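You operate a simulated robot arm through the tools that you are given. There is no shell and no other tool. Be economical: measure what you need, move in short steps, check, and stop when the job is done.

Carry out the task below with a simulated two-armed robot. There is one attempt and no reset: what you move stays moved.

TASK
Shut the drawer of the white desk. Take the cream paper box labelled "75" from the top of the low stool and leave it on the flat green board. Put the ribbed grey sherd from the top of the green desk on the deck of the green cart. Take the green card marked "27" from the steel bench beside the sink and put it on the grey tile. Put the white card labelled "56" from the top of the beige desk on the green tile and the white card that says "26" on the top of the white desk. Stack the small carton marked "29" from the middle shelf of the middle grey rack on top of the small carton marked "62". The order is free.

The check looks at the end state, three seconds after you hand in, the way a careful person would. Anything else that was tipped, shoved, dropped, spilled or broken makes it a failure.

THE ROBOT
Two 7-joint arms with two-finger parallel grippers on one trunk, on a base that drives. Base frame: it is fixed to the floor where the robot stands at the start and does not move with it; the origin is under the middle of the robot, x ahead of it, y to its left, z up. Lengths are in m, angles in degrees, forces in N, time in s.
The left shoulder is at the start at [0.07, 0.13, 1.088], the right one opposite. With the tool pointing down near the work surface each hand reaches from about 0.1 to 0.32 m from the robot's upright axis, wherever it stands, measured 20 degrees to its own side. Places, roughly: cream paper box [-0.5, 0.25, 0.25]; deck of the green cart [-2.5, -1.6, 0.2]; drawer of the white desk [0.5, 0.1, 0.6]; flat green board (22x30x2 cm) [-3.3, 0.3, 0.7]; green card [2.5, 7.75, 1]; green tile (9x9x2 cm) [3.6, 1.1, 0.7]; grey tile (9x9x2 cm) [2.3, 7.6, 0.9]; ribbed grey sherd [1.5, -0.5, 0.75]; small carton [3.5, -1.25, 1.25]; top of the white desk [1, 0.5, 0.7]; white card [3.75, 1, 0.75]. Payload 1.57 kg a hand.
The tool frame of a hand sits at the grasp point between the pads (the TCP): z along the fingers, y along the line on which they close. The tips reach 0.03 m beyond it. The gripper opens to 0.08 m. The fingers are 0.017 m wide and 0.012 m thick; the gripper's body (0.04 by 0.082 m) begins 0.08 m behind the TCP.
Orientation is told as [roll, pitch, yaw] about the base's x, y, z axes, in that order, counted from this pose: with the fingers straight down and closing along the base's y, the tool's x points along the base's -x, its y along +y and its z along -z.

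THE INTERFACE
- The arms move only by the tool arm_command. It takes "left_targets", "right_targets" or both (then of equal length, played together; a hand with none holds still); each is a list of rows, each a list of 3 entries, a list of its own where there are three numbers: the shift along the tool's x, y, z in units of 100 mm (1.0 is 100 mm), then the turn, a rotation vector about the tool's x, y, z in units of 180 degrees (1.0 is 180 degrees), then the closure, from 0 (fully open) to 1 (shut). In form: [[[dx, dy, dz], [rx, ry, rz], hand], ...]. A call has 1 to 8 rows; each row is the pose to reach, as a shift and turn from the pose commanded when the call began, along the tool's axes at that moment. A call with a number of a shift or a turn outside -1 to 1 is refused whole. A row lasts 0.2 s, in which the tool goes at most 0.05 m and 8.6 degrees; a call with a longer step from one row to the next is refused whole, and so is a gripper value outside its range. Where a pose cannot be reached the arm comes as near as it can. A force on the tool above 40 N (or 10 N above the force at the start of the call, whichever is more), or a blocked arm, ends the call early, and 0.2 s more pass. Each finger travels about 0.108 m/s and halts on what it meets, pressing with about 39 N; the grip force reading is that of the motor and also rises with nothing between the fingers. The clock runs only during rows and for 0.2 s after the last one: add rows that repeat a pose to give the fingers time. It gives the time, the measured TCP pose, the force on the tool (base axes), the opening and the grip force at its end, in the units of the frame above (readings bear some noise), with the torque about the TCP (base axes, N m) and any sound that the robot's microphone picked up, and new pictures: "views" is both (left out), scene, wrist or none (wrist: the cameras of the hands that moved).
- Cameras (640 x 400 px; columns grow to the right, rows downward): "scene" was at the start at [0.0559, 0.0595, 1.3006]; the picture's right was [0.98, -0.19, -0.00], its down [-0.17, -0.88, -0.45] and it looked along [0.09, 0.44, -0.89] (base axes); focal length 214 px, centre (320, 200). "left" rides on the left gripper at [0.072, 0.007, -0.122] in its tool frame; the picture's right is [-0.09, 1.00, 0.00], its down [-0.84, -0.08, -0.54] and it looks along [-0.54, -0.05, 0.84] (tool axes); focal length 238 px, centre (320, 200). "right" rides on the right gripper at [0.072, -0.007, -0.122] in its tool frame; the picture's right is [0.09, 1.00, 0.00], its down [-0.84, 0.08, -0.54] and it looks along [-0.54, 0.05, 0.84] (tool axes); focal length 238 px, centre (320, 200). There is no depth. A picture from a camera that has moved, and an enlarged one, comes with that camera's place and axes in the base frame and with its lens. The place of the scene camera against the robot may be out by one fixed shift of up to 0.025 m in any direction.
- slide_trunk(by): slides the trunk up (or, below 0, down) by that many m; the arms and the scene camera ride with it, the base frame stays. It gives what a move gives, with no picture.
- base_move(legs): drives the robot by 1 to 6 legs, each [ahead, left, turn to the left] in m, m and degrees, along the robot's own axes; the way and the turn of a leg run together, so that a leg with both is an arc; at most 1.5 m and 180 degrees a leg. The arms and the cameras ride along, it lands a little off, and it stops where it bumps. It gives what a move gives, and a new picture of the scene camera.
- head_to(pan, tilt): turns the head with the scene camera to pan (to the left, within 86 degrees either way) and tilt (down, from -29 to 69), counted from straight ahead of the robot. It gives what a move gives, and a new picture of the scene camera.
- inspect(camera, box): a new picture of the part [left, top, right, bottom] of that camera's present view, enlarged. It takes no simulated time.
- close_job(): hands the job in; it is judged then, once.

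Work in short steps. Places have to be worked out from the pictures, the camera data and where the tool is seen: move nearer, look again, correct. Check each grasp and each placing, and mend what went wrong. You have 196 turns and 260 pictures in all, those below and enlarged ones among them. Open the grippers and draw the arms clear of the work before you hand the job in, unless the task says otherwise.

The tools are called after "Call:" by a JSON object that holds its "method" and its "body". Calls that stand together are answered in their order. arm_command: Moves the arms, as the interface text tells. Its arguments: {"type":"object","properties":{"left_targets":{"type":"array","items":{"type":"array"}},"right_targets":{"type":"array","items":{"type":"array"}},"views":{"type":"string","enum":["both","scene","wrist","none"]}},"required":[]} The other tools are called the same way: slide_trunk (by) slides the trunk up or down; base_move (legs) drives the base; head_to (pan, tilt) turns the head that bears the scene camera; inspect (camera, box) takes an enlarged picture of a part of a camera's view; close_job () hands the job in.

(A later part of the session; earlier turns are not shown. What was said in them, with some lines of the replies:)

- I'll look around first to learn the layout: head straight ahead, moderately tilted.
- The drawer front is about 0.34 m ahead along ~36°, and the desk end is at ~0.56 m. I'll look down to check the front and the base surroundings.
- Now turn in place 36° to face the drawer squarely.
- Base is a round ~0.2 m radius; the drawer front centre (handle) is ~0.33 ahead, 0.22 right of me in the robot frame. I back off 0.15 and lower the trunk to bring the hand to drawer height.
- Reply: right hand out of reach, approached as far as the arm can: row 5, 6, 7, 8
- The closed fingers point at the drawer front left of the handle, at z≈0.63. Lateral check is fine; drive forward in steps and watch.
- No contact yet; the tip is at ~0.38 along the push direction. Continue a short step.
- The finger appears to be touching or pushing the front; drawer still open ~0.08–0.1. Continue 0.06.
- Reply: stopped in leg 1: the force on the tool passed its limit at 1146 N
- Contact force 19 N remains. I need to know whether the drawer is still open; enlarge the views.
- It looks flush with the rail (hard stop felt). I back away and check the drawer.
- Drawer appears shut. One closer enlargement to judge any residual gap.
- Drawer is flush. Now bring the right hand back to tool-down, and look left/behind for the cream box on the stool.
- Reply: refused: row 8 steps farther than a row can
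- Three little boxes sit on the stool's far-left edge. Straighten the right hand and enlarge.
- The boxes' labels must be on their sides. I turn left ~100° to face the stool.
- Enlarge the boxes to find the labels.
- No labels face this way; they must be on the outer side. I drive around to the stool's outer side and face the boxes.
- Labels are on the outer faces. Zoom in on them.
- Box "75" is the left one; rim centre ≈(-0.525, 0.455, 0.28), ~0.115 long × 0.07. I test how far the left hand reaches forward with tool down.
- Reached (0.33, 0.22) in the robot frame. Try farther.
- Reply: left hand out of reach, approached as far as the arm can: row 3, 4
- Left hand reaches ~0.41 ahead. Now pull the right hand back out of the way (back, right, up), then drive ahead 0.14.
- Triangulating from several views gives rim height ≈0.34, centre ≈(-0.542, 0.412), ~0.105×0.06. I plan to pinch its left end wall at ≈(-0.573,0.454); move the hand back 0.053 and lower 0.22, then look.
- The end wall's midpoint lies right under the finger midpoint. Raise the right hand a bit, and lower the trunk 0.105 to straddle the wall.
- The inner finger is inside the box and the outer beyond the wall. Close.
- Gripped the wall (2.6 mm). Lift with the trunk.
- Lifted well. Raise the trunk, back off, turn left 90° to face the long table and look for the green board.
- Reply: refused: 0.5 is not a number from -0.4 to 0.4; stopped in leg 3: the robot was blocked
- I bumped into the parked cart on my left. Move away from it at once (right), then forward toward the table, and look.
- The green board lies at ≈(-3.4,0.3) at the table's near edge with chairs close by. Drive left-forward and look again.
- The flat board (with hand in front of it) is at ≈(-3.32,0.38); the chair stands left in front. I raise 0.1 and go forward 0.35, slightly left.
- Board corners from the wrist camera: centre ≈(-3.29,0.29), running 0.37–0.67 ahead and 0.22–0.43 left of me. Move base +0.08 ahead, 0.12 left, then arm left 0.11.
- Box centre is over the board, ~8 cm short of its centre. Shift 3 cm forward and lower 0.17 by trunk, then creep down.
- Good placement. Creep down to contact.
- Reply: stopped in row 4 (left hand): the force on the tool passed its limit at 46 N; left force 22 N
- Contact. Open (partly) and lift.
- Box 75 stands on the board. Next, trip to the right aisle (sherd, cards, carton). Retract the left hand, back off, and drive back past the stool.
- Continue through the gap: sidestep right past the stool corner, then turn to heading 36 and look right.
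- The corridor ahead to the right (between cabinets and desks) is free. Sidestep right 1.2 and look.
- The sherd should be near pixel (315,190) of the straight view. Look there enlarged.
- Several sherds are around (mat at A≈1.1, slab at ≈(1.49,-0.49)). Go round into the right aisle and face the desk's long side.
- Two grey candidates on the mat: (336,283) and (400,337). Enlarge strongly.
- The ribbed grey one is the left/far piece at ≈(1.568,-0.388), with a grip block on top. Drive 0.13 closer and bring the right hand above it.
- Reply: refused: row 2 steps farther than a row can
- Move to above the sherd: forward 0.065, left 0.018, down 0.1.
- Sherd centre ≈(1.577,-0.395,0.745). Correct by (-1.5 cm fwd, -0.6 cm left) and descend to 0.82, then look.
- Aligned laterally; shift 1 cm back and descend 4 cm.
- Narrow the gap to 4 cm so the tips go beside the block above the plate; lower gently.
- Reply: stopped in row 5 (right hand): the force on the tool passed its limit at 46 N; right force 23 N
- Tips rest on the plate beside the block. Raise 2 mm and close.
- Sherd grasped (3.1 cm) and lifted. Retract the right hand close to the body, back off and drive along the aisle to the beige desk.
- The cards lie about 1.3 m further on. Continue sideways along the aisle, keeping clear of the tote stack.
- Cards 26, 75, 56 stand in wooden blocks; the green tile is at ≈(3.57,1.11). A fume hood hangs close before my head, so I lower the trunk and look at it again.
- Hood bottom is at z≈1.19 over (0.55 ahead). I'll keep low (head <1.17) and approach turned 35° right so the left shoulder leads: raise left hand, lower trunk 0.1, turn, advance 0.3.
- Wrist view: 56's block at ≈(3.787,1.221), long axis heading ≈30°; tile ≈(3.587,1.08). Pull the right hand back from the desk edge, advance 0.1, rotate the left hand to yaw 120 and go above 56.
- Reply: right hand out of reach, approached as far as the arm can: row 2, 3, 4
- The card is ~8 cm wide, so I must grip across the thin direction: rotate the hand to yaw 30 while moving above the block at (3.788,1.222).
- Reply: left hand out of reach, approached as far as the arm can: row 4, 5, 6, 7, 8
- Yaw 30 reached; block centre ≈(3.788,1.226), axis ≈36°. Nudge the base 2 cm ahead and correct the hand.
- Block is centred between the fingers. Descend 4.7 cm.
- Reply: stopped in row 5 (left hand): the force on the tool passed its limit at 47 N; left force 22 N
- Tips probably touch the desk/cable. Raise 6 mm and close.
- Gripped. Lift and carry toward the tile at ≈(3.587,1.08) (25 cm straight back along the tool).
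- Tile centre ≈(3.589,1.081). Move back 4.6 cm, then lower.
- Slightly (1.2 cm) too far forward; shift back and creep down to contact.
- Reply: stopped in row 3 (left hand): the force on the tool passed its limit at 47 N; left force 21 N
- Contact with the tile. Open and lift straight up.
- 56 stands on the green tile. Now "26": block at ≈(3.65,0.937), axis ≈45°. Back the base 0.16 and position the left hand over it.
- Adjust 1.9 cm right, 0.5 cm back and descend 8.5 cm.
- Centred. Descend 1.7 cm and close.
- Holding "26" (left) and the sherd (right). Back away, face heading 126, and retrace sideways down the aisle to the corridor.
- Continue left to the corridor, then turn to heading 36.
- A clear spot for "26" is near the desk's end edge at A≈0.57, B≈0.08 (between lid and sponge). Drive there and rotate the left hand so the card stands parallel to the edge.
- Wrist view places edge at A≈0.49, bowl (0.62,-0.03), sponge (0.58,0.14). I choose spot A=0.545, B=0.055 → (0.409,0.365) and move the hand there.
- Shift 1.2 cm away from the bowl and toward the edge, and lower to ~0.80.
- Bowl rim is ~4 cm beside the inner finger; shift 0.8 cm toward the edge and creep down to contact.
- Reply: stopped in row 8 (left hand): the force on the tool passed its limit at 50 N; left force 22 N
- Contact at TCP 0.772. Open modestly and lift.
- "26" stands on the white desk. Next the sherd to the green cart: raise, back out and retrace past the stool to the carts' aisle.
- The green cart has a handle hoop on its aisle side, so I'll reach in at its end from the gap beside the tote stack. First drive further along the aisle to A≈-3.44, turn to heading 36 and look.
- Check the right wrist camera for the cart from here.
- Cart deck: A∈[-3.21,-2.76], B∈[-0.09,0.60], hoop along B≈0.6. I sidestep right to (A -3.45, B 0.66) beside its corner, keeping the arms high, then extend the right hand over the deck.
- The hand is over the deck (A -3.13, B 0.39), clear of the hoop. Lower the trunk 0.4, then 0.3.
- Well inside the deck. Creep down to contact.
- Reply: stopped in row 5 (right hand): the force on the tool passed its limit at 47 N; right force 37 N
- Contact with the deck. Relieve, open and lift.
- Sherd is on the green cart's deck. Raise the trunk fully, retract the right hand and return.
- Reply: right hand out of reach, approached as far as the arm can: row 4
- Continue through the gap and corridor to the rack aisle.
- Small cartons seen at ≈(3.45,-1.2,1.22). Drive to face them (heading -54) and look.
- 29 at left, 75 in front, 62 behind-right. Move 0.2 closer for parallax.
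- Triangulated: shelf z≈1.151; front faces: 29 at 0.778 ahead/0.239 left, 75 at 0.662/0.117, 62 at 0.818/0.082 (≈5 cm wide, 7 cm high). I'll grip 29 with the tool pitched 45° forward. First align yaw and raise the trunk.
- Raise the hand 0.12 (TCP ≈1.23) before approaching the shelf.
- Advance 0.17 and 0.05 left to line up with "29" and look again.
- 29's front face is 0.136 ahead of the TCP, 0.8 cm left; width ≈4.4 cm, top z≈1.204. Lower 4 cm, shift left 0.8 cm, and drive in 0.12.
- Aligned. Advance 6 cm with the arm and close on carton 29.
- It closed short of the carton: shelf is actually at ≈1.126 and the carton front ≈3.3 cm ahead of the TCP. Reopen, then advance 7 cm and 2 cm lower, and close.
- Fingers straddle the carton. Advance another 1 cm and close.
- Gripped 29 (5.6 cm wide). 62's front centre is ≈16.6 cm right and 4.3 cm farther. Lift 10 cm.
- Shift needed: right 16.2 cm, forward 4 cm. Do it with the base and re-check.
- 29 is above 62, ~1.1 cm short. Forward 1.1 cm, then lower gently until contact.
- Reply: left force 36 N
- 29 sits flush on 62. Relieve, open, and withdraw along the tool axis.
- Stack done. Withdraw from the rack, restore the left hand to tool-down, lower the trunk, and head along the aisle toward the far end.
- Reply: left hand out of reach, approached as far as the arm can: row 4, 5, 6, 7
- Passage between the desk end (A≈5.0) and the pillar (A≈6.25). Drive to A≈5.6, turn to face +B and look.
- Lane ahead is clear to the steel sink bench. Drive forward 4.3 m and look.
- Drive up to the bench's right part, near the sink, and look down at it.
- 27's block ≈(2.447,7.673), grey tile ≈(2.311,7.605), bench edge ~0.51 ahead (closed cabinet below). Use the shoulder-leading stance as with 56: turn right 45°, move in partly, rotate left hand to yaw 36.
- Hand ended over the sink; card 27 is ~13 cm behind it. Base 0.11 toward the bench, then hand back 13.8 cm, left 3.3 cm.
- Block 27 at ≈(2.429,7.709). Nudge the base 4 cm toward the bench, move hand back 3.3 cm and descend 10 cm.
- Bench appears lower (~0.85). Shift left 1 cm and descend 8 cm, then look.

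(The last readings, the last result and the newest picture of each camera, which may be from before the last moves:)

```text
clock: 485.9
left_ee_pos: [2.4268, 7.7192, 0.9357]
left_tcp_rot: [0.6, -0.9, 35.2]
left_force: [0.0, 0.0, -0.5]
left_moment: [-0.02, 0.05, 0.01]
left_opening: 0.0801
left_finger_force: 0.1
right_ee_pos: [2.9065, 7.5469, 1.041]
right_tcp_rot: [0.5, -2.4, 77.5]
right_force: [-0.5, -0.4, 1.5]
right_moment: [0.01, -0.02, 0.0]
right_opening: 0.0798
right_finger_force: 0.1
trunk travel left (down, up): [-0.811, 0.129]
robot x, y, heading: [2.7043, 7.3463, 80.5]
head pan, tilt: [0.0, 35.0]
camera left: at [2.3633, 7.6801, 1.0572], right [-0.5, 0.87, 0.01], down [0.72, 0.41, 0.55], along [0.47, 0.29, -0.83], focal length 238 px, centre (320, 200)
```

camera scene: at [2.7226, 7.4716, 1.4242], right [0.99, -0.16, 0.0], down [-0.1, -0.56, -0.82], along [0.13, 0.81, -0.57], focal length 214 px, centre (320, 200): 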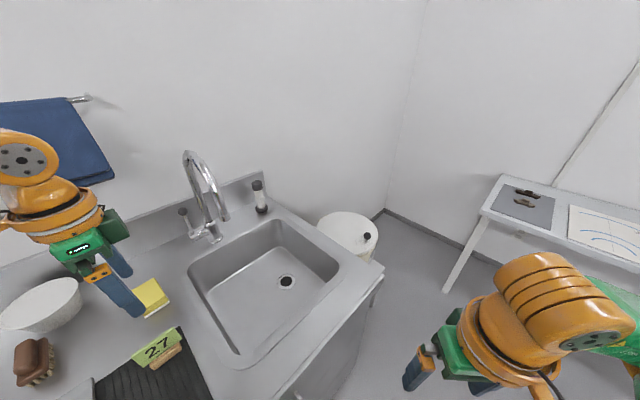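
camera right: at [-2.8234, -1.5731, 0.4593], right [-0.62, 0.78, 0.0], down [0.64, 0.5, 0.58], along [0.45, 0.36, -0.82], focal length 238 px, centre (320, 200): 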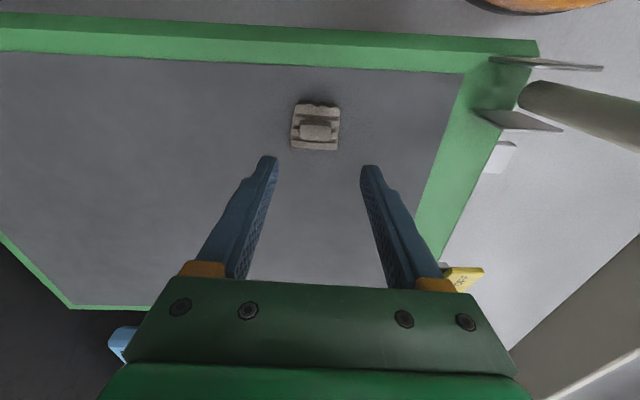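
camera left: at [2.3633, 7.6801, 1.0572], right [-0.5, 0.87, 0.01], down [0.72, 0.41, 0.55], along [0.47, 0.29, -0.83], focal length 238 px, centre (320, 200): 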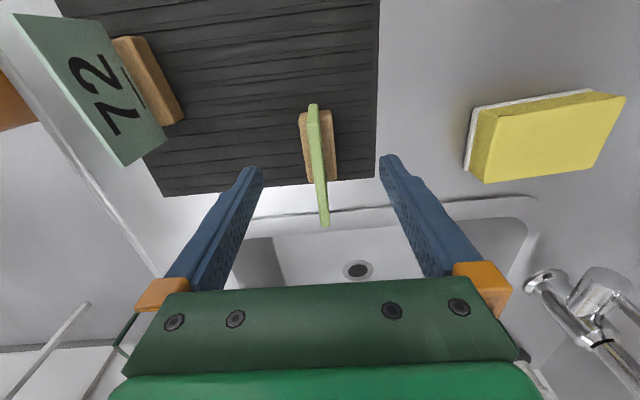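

Aligned (6 mm back). Descend ~2.4 cm and close.

Call:
{"method": "arm_command", "body": {"left_targets": [[[0.06, 0, 0.1], [0, 0, 0], 0], [[0.06, 0, 0.18], [0, 0, 0], 0], [[0.06, 0, 0.24], [0, 0, 0], 0], [[0.06, 0, 0.24], [0, 0, 0], 0.4], [[0.06, 0, 0.24], [0, 0, 0], 0.8], [[0.06, 0, 0.24], [0, 0, 0], 1], [[0.06, 0, 0.24], [0, 0, 0], 1], [[0.06, 0, 0.24], [0, 0, 0], 1]], "views": "wrist"}}

```text
clock: 487.7
left_ee_pos: [2.4212, 7.7166, 0.912]
left_tcp_rot: [0.6, -0.8, 35.3]
left_force: [-0.4, -0.2, -0.8]
left_moment: [0.03, 0.0, -0.03]
left_opening: 0.0061
left_finger_force: 25.5
right_ee_pos: [2.9067, 7.5468, 1.041]
right_tcp_rot: [0.5, -2.4, 77.5]
right_force: [-0.2, -0.1, 0.8]
right_moment: [0.02, -0.02, -0.04]
right_opening: 0.08
right_finger_force: 0.0
trunk travel left (down, up): [-0.811, 0.129]
robot x, y, heading: [2.7003, 7.3453, 80.6]
head pan, tilt: [0.0, 35.0]
camera left: at [2.3574, 7.6782, 1.0346], right [-0.5, 0.87, 0.01], down [0.72, 0.41, 0.55], along [0.47, 0.29, -0.83], focal length 238 px, centre (320, 200)
```

left: 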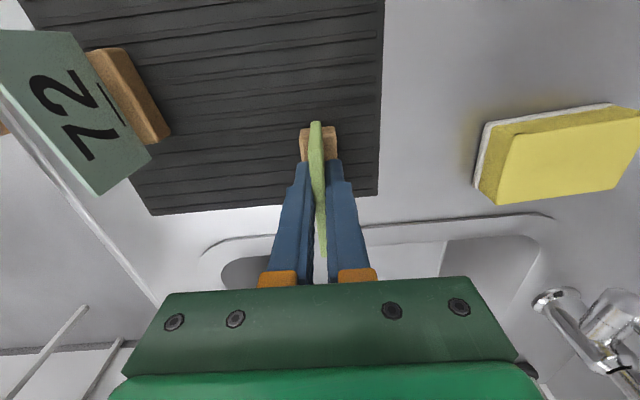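

It gripped only the card, above the wooden base. Reopen, go 2.3 cm lower and grip the base.

Call:
{"method": "arm_command", "body": {"left_targets": [[[0, 0, 0], [0, 0, 0], 0.6], [[0, 0, 0], [0, 0, 0], 0.3], [[0, 0, 0.08], [0, 0, 0], 0.3], [[0, 0, 0.15], [0, 0, 0], 0.3], [[0, 0, 0.19], [0, 0, 0], 0.3], [[0, 0, 0.23], [0, 0, 0], 0.3], [[0, 0, 0.23], [0, 0, 0], 0.3]], "views": "wrist"}}

```text
clock: 489.3
left_ee_pos: [2.4222, 7.7177, 0.8901]
left_tcp_rot: [0.5, -1.0, 35.3]
left_force: [0.2, -1.4, -0.4]
left_moment: [-0.01, -0.03, -0.01]
left_opening: 0.0559
left_finger_force: 0.0
right_ee_pos: [2.9053, 7.5476, 1.0407]
right_tcp_rot: [0.5, -2.4, 77.5]
right_force: [-0.1, 0.4, 1.1]
right_moment: [-0.01, 0.05, 0.01]
right_opening: 0.0801
right_finger_force: 0.1
trunk travel left (down, up): [-0.811, 0.129]
robot x, y, heading: [2.7016, 7.3433, 80.6]
head pan, tilt: [0.0, 35.0]
camera left: at [2.3573, 7.6775, 1.0113], right [-0.5, 0.87, 0.01], down [0.72, 0.41, 0.55], along [0.47, 0.29, -0.83], focal length 238 px, centre (320, 200)
```

left: 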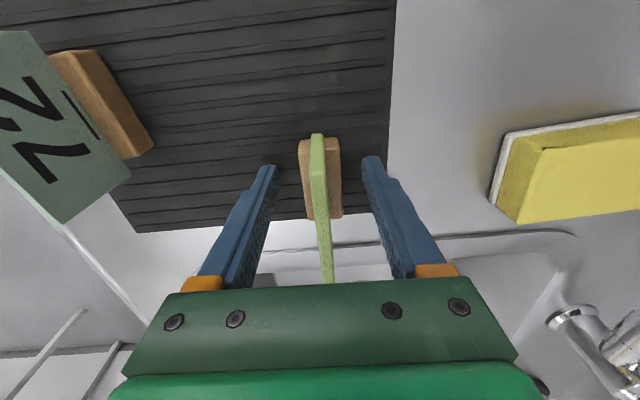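

Block now between fingers. Forward 0.7 cm, down 0.5 cm, close.

Call:
{"method": "arm_command", "body": {"left_targets": [[[-0.07, 0, 0.05], [0, 0, 0], 0.3], [[-0.07, 0, 0.05], [0, 0, 0], 0.7], [[-0.07, 0, 0.05], [0, 0, 0], 1], [[-0.07, 0, 0.05], [0, 0, 0], 1], [[-0.07, 0, 0.05], [0, 0, 0], 1]], "views": "none"}}

```text
clock: 490.5
left_ee_pos: [2.4275, 7.7169, 0.8868]
left_tcp_rot: [0.8, -0.8, 35.3]
left_force: [1.2, -7.6, 6.7]
left_moment: [-0.35, -0.07, -0.03]
left_opening: 0.0246
left_finger_force: 36.7
right_ee_pos: [2.9074, 7.544, 1.0418]
right_tcp_rot: [0.6, -2.6, 77.5]
right_force: [-0.8, 0.5, -0.4]
right_moment: [-0.01, 0.01, -0.04]
right_opening: 0.0801
right_finger_force: 0.0
trunk travel left (down, up): [-0.811, 0.129]
robot x, y, heading: [2.6996, 7.3429, 80.4]
head pan, tilt: [0.0, 35.0]
```

Gripped the base. Lift 9 cm and shift the whole robot 13 cm along the bench toward the tile.

Call:
{"method": "arm_command", "body": {"left_targets": [[[0, 0, -0.3], [0, 0, 0], 1], [[0, 0, -0.6], [0, 0, 0], 1], [[0, 0, -0.9], [0, 0, 0], 1], [[0, 0, -0.9], [0, 0, 0], 1]], "views": "none"}}

Call:
{"method": "base_move", "body": {"legs": [[-0.093, 0.091, 0]]}}

Call:
{"method": "arm_command", "body": {"left_targets": [[[0.2, 0.1, 0], [0, 0, 0], 1], [[0.3, 0.15, 0], [0, 0, 0], 1], [[0.3, 0.15, 0], [0, 0, 0], 1]], "views": "wrist"}}

```text
clock: 491.5
left_ee_pos: [2.426, 7.7203, 0.9758]
left_tcp_rot: [0.6, -0.9, 35.3]
left_force: [-0.5, 0.2, 0.8]
left_moment: [0.01, -0.01, 0.02]
left_opening: 0.0248
left_finger_force: 35.8
right_ee_pos: [2.9063, 7.5481, 1.0411]
right_tcp_rot: [0.6, -2.4, 77.5]
right_force: [-0.1, 0.2, -0.2]
right_moment: [0.01, -0.01, 0.01]
right_opening: 0.0801
right_finger_force: 0.0
trunk travel left (down, up): [-0.811, 0.129]
robot x, y, heading: [2.7018, 7.344, 80.6]
head pan, tilt: [0.0, 35.0]
```

```text
clock: 492.8
left_ee_pos: [2.3193, 7.6436, 0.9758]
left_tcp_rot: [0.6, -0.7, 35.2]
left_force: [0.9, 0.2, -1.0]
left_moment: [-0.01, -0.01, 0.02]
left_opening: 0.0245
left_finger_force: 36.1
right_ee_pos: [2.7999, 7.4714, 1.0405]
right_tcp_rot: [0.5, -2.4, 77.4]
right_force: [-0.5, 0.9, 0.5]
right_moment: [-0.06, 0.0, 0.0]
right_opening: 0.08
right_finger_force: 0.1
trunk travel left (down, up): [-0.811, 0.129]
robot x, y, heading: [2.5964, 7.2676, 80.5]
head pan, tilt: [0.0, 35.0]
camera scene: at [2.6133, 7.4022, 1.4234], right [0.99, -0.16, 0.0], down [-0.1, -0.57, -0.82], along [0.13, 0.81, -0.58], focal length 214 px, centre (320, 200)
```

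scene: 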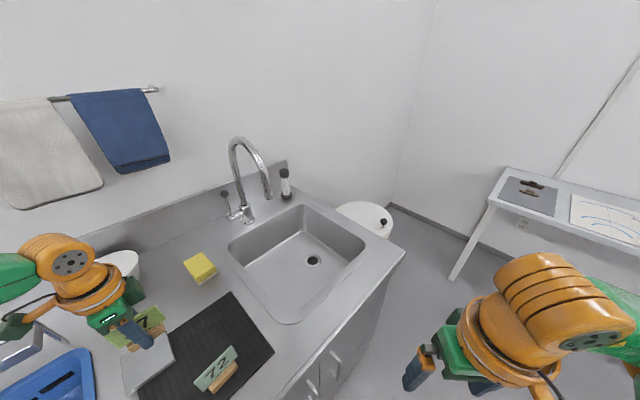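

```text
clock: 493.6
left_ee_pos: [2.2862, 7.6357, 0.975]
left_tcp_rot: [0.6, -0.9, 35.3]
left_force: [-0.2, -0.9, 0.3]
left_moment: [-0.01, -0.01, -0.01]
left_opening: 0.0246
left_finger_force: 36.0
right_ee_pos: [2.7988, 7.4686, 1.0421]
right_tcp_rot: [0.5, -2.4, 77.4]
right_force: [0.3, -0.1, 0.4]
right_moment: [0.01, -0.01, -0.01]
right_opening: 0.0801
right_finger_force: 0.1
trunk travel left (down, up): [-0.811, 0.129]
robot x, y, heading: [2.5928, 7.2685, 80.7]
head pan, tilt: [0.0, 35.0]
camera left: at [2.2207, 7.5971, 1.0971], right [-0.5, 0.87, 0.01], down [0.72, 0.41, 0.55], along [0.47, 0.29, -0.83], focal length 238 px, centre (320, 200)
```

left: 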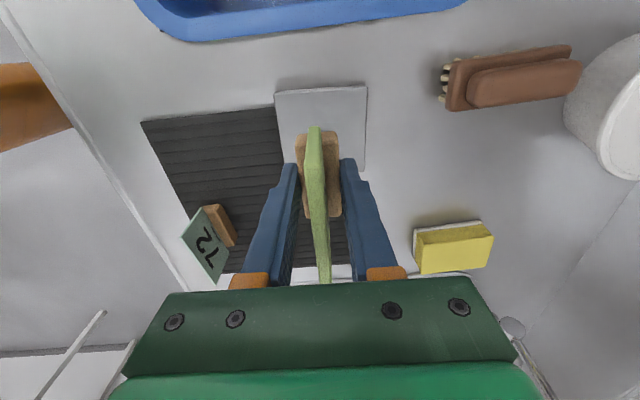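

Tile centre ≈(2.277,7.638). Shift back 1.2 cm, left 0.6 cm, lower 5.5 cm and then creep.

Call:
{"method": "arm_command", "body": {"left_targets": [[[0.12, 0.06, 0.1], [0, 0, 0], 1], [[0.12, 0.06, 0.3], [0, 0, 0], 1], [[0.12, 0.06, 0.5], [0, 0, 0], 1], [[0.12, 0.06, 0.55], [0, 0, 0], 1]], "views": "wrist"}}

```text
clock: 494.6
left_ee_pos: [2.2739, 7.6339, 0.9193]
left_tcp_rot: [0.6, -0.9, 35.2]
left_force: [-0.7, -0.2, -1.3]
left_moment: [0.03, 0.0, 0.01]
left_opening: 0.0244
left_finger_force: 35.8
right_ee_pos: [2.7985, 7.4691, 1.0423]
right_tcp_rot: [0.5, -2.4, 77.4]
right_force: [0.4, 0.1, -0.5]
right_moment: [0.02, 0.02, 0.01]
right_opening: 0.0802
right_finger_force: 0.1
trunk travel left (down, up): [-0.811, 0.129]
robot x, y, heading: [2.5956, 7.2664, 80.5]
head pan, tilt: [0.0, 35.0]
camera left: at [2.2091, 7.5971, 1.042], right [-0.5, 0.87, 0.01], down [0.72, 0.41, 0.55], along [0.47, 0.29, -0.83], focal length 238 px, centre (320, 200)
```

left: 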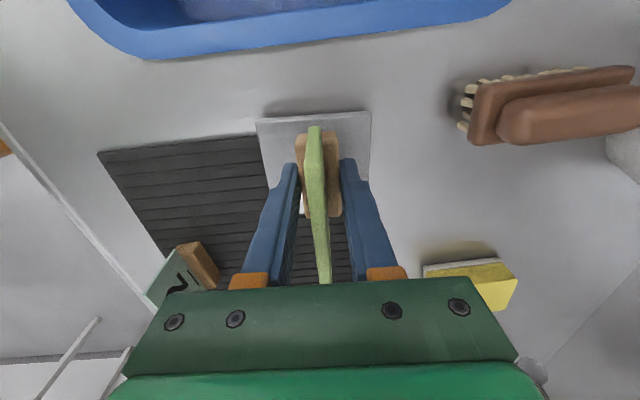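

Centred over the tile. Creep down.

Call:
{"method": "arm_command", "body": {"left_targets": [[[0.04, 0, 0.06], [0, 0, 0], 1], [[0.04, 0, 0.1], [0, 0, 0], 1], [[0.04, 0, 0.14], [0, 0, 0], 1], [[0.04, 0, 0.18], [0, 0, 0], 1], [[0.04, 0, 0.22], [0, 0, 0], 1], [[0.04, 0, 0.26], [0, 0, 0], 1], [[0.04, 0, 0.3], [0, 0, 0], 1], [[0.04, 0, 0.34], [0, 0, 0], 1]], "views": "none"}}

```text
clock: 496.1
left_ee_pos: [2.2694, 7.6339, 0.8968]
left_tcp_rot: [1.5, -1.1, 35.1]
left_force: [-5.4, -2.6, 21.6]
left_moment: [-0.47, 0.02, -0.11]
left_opening: 0.0245
left_finger_force: 36.2
right_ee_pos: [2.8007, 7.4635, 1.0426]
right_tcp_rot: [0.6, -2.7, 77.5]
right_force: [0.0, 0.3, 0.2]
right_moment: [-0.02, 0.02, -0.01]
right_opening: 0.0799
right_finger_force: 0.0
trunk travel left (down, up): [-0.811, 0.129]
robot x, y, heading: [2.596, 7.2682, 80.6]
head pan, tilt: [0.0, 35.0]
stopped in row 7 (left hand): the force on the tool passed its limit at 48 N (the readings are from after the stop); the commanded pose is now the measured one
```

Contact with the tile. Release and lift.

Call:
{"method": "arm_command", "body": {"left_targets": [[[0, 0, -0.03], [0, 0, 0], 0.7], [[0, 0, -0.03], [0, 0, 0], 0.4], [[0, 0, -0.03], [0, 0, 0], 0.3], [[0, 0, -0.03], [0, 0, 0], 0.3], [[0, 0, -0.3], [0, 0, 0], 0.3], [[0, 0, -0.7], [0, 0, 0], 0.3], [[0, 0, -1.0], [0, 0, 0], 0.2]], "views": "wrist"}}

```text
clock: 497.8
left_ee_pos: [2.2675, 7.6341, 0.9935]
left_tcp_rot: [1.2, -0.9, 35.3]
left_force: [-0.1, 0.1, 0.4]
left_moment: [0.0, 0.0, -0.02]
left_opening: 0.064
left_finger_force: 0.0
right_ee_pos: [2.7989, 7.4688, 1.0408]
right_tcp_rot: [0.4, -2.4, 77.5]
right_force: [-0.8, 1.7, 0.1]
right_moment: [0.01, 0.02, 0.0]
right_opening: 0.0799
right_finger_force: 0.0
trunk travel left (down, up): [-0.811, 0.129]
robot x, y, heading: [2.5971, 7.271, 80.4]
head pan, tilt: [0.0, 35.0]
camera left: at [2.204, 7.5948, 1.1155], right [-0.5, 0.87, 0.02], down [0.73, 0.4, 0.55], along [0.47, 0.29, -0.83], focal length 238 px, centre (320, 200)
```

left: 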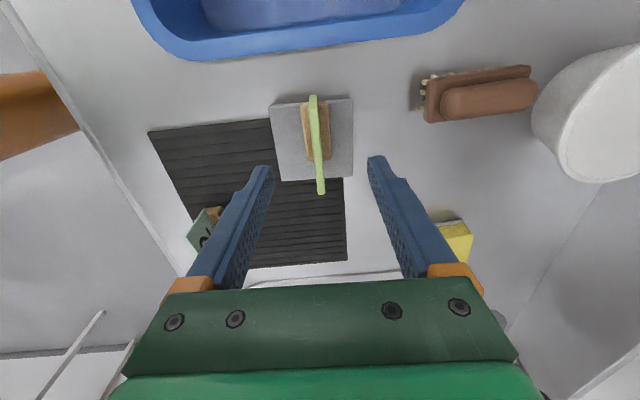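

"27" stands on the grey tile, and all items are placed. Raise and back away from the bench, open both hands.

Call:
{"method": "slide_trunk", "body": {"by": 0.1}}

Call:
{"method": "base_move", "body": {"legs": [[-0.25, -0.25, 0]]}}

Call:
{"method": "head_to", "body": {"pan": 45, "tilt": 35}}

```text
clock: 499.1
left_ee_pos: [2.2666, 7.6346, 1.0934]
left_tcp_rot: [1.1, -1.0, 35.2]
left_force: [-0.5, 0.1, -0.9]
left_moment: [0.01, 0.02, -0.04]
left_opening: 0.0642
left_finger_force: 0.1
right_ee_pos: [2.7984, 7.4695, 1.1411]
right_tcp_rot: [0.5, -2.4, 77.5]
right_force: [-0.8, -0.3, 0.0]
right_moment: [0.0, -0.03, 0.0]
right_opening: 0.0797
right_finger_force: 0.0
trunk travel left (down, up): [-0.911, 0.029]
robot x, y, heading: [2.5934, 7.2649, 80.6]
head pan, tilt: [0.0, 35.0]
```

```text
clock: 501.4
left_ee_pos: [2.4752, 7.3503, 1.0922]
left_tcp_rot: [1.0, -1.0, 35.2]
left_force: [-1.0, 0.3, -0.4]
left_moment: [0.0, 0.01, 0.0]
left_opening: 0.0638
left_finger_force: 0.1
right_ee_pos: [3.0061, 7.1842, 1.1415]
right_tcp_rot: [0.4, -2.3, 77.5]
right_force: [0.1, -0.1, 0.7]
right_moment: [-0.06, 0.02, 0.0]
right_opening: 0.0802
right_finger_force: 0.0
trunk travel left (down, up): [-0.911, 0.029]
robot x, y, heading: [2.8026, 6.9807, 80.4]
head pan, tilt: [0.0, 35.0]
camera scene: at [2.8174, 7.1163, 1.5234], right [0.99, -0.16, 0.0], down [-0.09, -0.57, -0.82], along [0.13, 0.81, -0.57], focal length 214 px, centre (320, 200)
```

scene: 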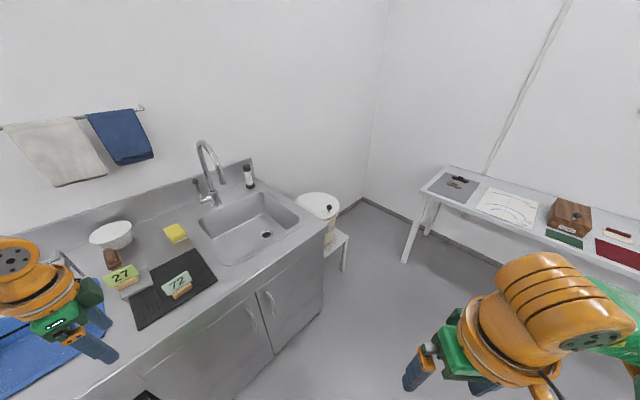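

```text
clock: 502.5
left_ee_pos: [2.4773, 7.3489, 1.0931]
left_tcp_rot: [1.1, -1.0, 35.2]
left_force: [0.5, 0.2, 0.1]
left_moment: [0.0, -0.01, 0.01]
left_opening: 0.0642
left_finger_force: 0.0
right_ee_pos: [3.0074, 7.1829, 1.1424]
right_tcp_rot: [0.5, -2.4, 77.5]
right_force: [-0.1, -0.1, -0.2]
right_moment: [0.0, 0.0, 0.0]
right_opening: 0.0798
right_finger_force: 0.0
trunk travel left (down, up): [-0.911, 0.029]
robot x, y, heading: [2.8016, 6.977, 80.5]
head pan, tilt: [45.0, 35.0]
camera scene: at [2.7539, 7.0985, 1.5236], right [0.81, 0.58, 0.0], down [0.33, -0.47, -0.82], along [-0.48, 0.67, -0.57], focal length 214 px, centre (320, 200)
```

scene: 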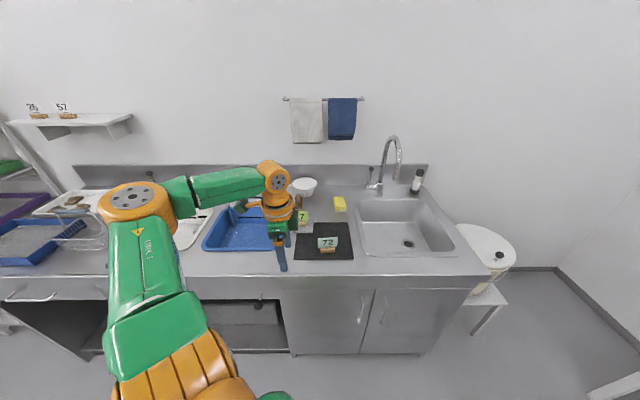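

All in place. A wall shelf also shows number cards; check them for ambiguity.

Call:
{"method": "inspect", "body": {"camera": "scene", "box": [10, 90, 110, 140]}}

```text
6.40 times, centred on (60, 115) of scene
camera zoom: at [2.7539, 7.0985, 1.5236], right [0.81, 0.58, 0.0], down [0.33, -0.47, -0.82], along [-0.48, 0.67, -0.57], focal length 1373 px, centre (1984, 744)
```

zoom: 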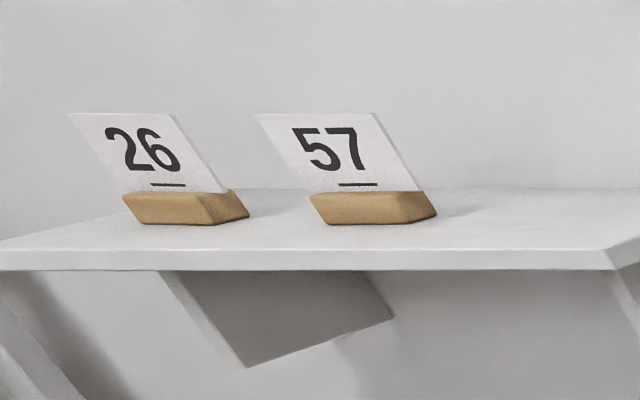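

The list of places puts the white cards at the beige desk, so the "26" on the wall shelf is a lookalike and I leave it there. Hands are open and clear, so I hand in.

Call:
{"method": "close_job", "body": {}}

```text
The job is handed in.
```

I did every step of the task and handed it in; I saw each item in place after letting go of it, but I don't know the verdict.

- **Drawer:** the white desk's drawer is shut flush.
- **Box "75":** it stands on the flat green board.
- **Ribbed grey sherd:** it lies on the green cart's deck.
- **Green card "27":** it stands on the grey tile.
- **White card "56":** it stands on the green tile.
- **White card "26":** it stands on the white desk. A second "26" stood on the wall shelf above the steel bench. I left that one alone because the listed white-card place is the beige desk.
- **Carton "29":** it is stacked on carton "62".

While driving I bumped the parked cart that carries the cardboard box. Views from before and after the bump suggest it moved less than about 1 cm.
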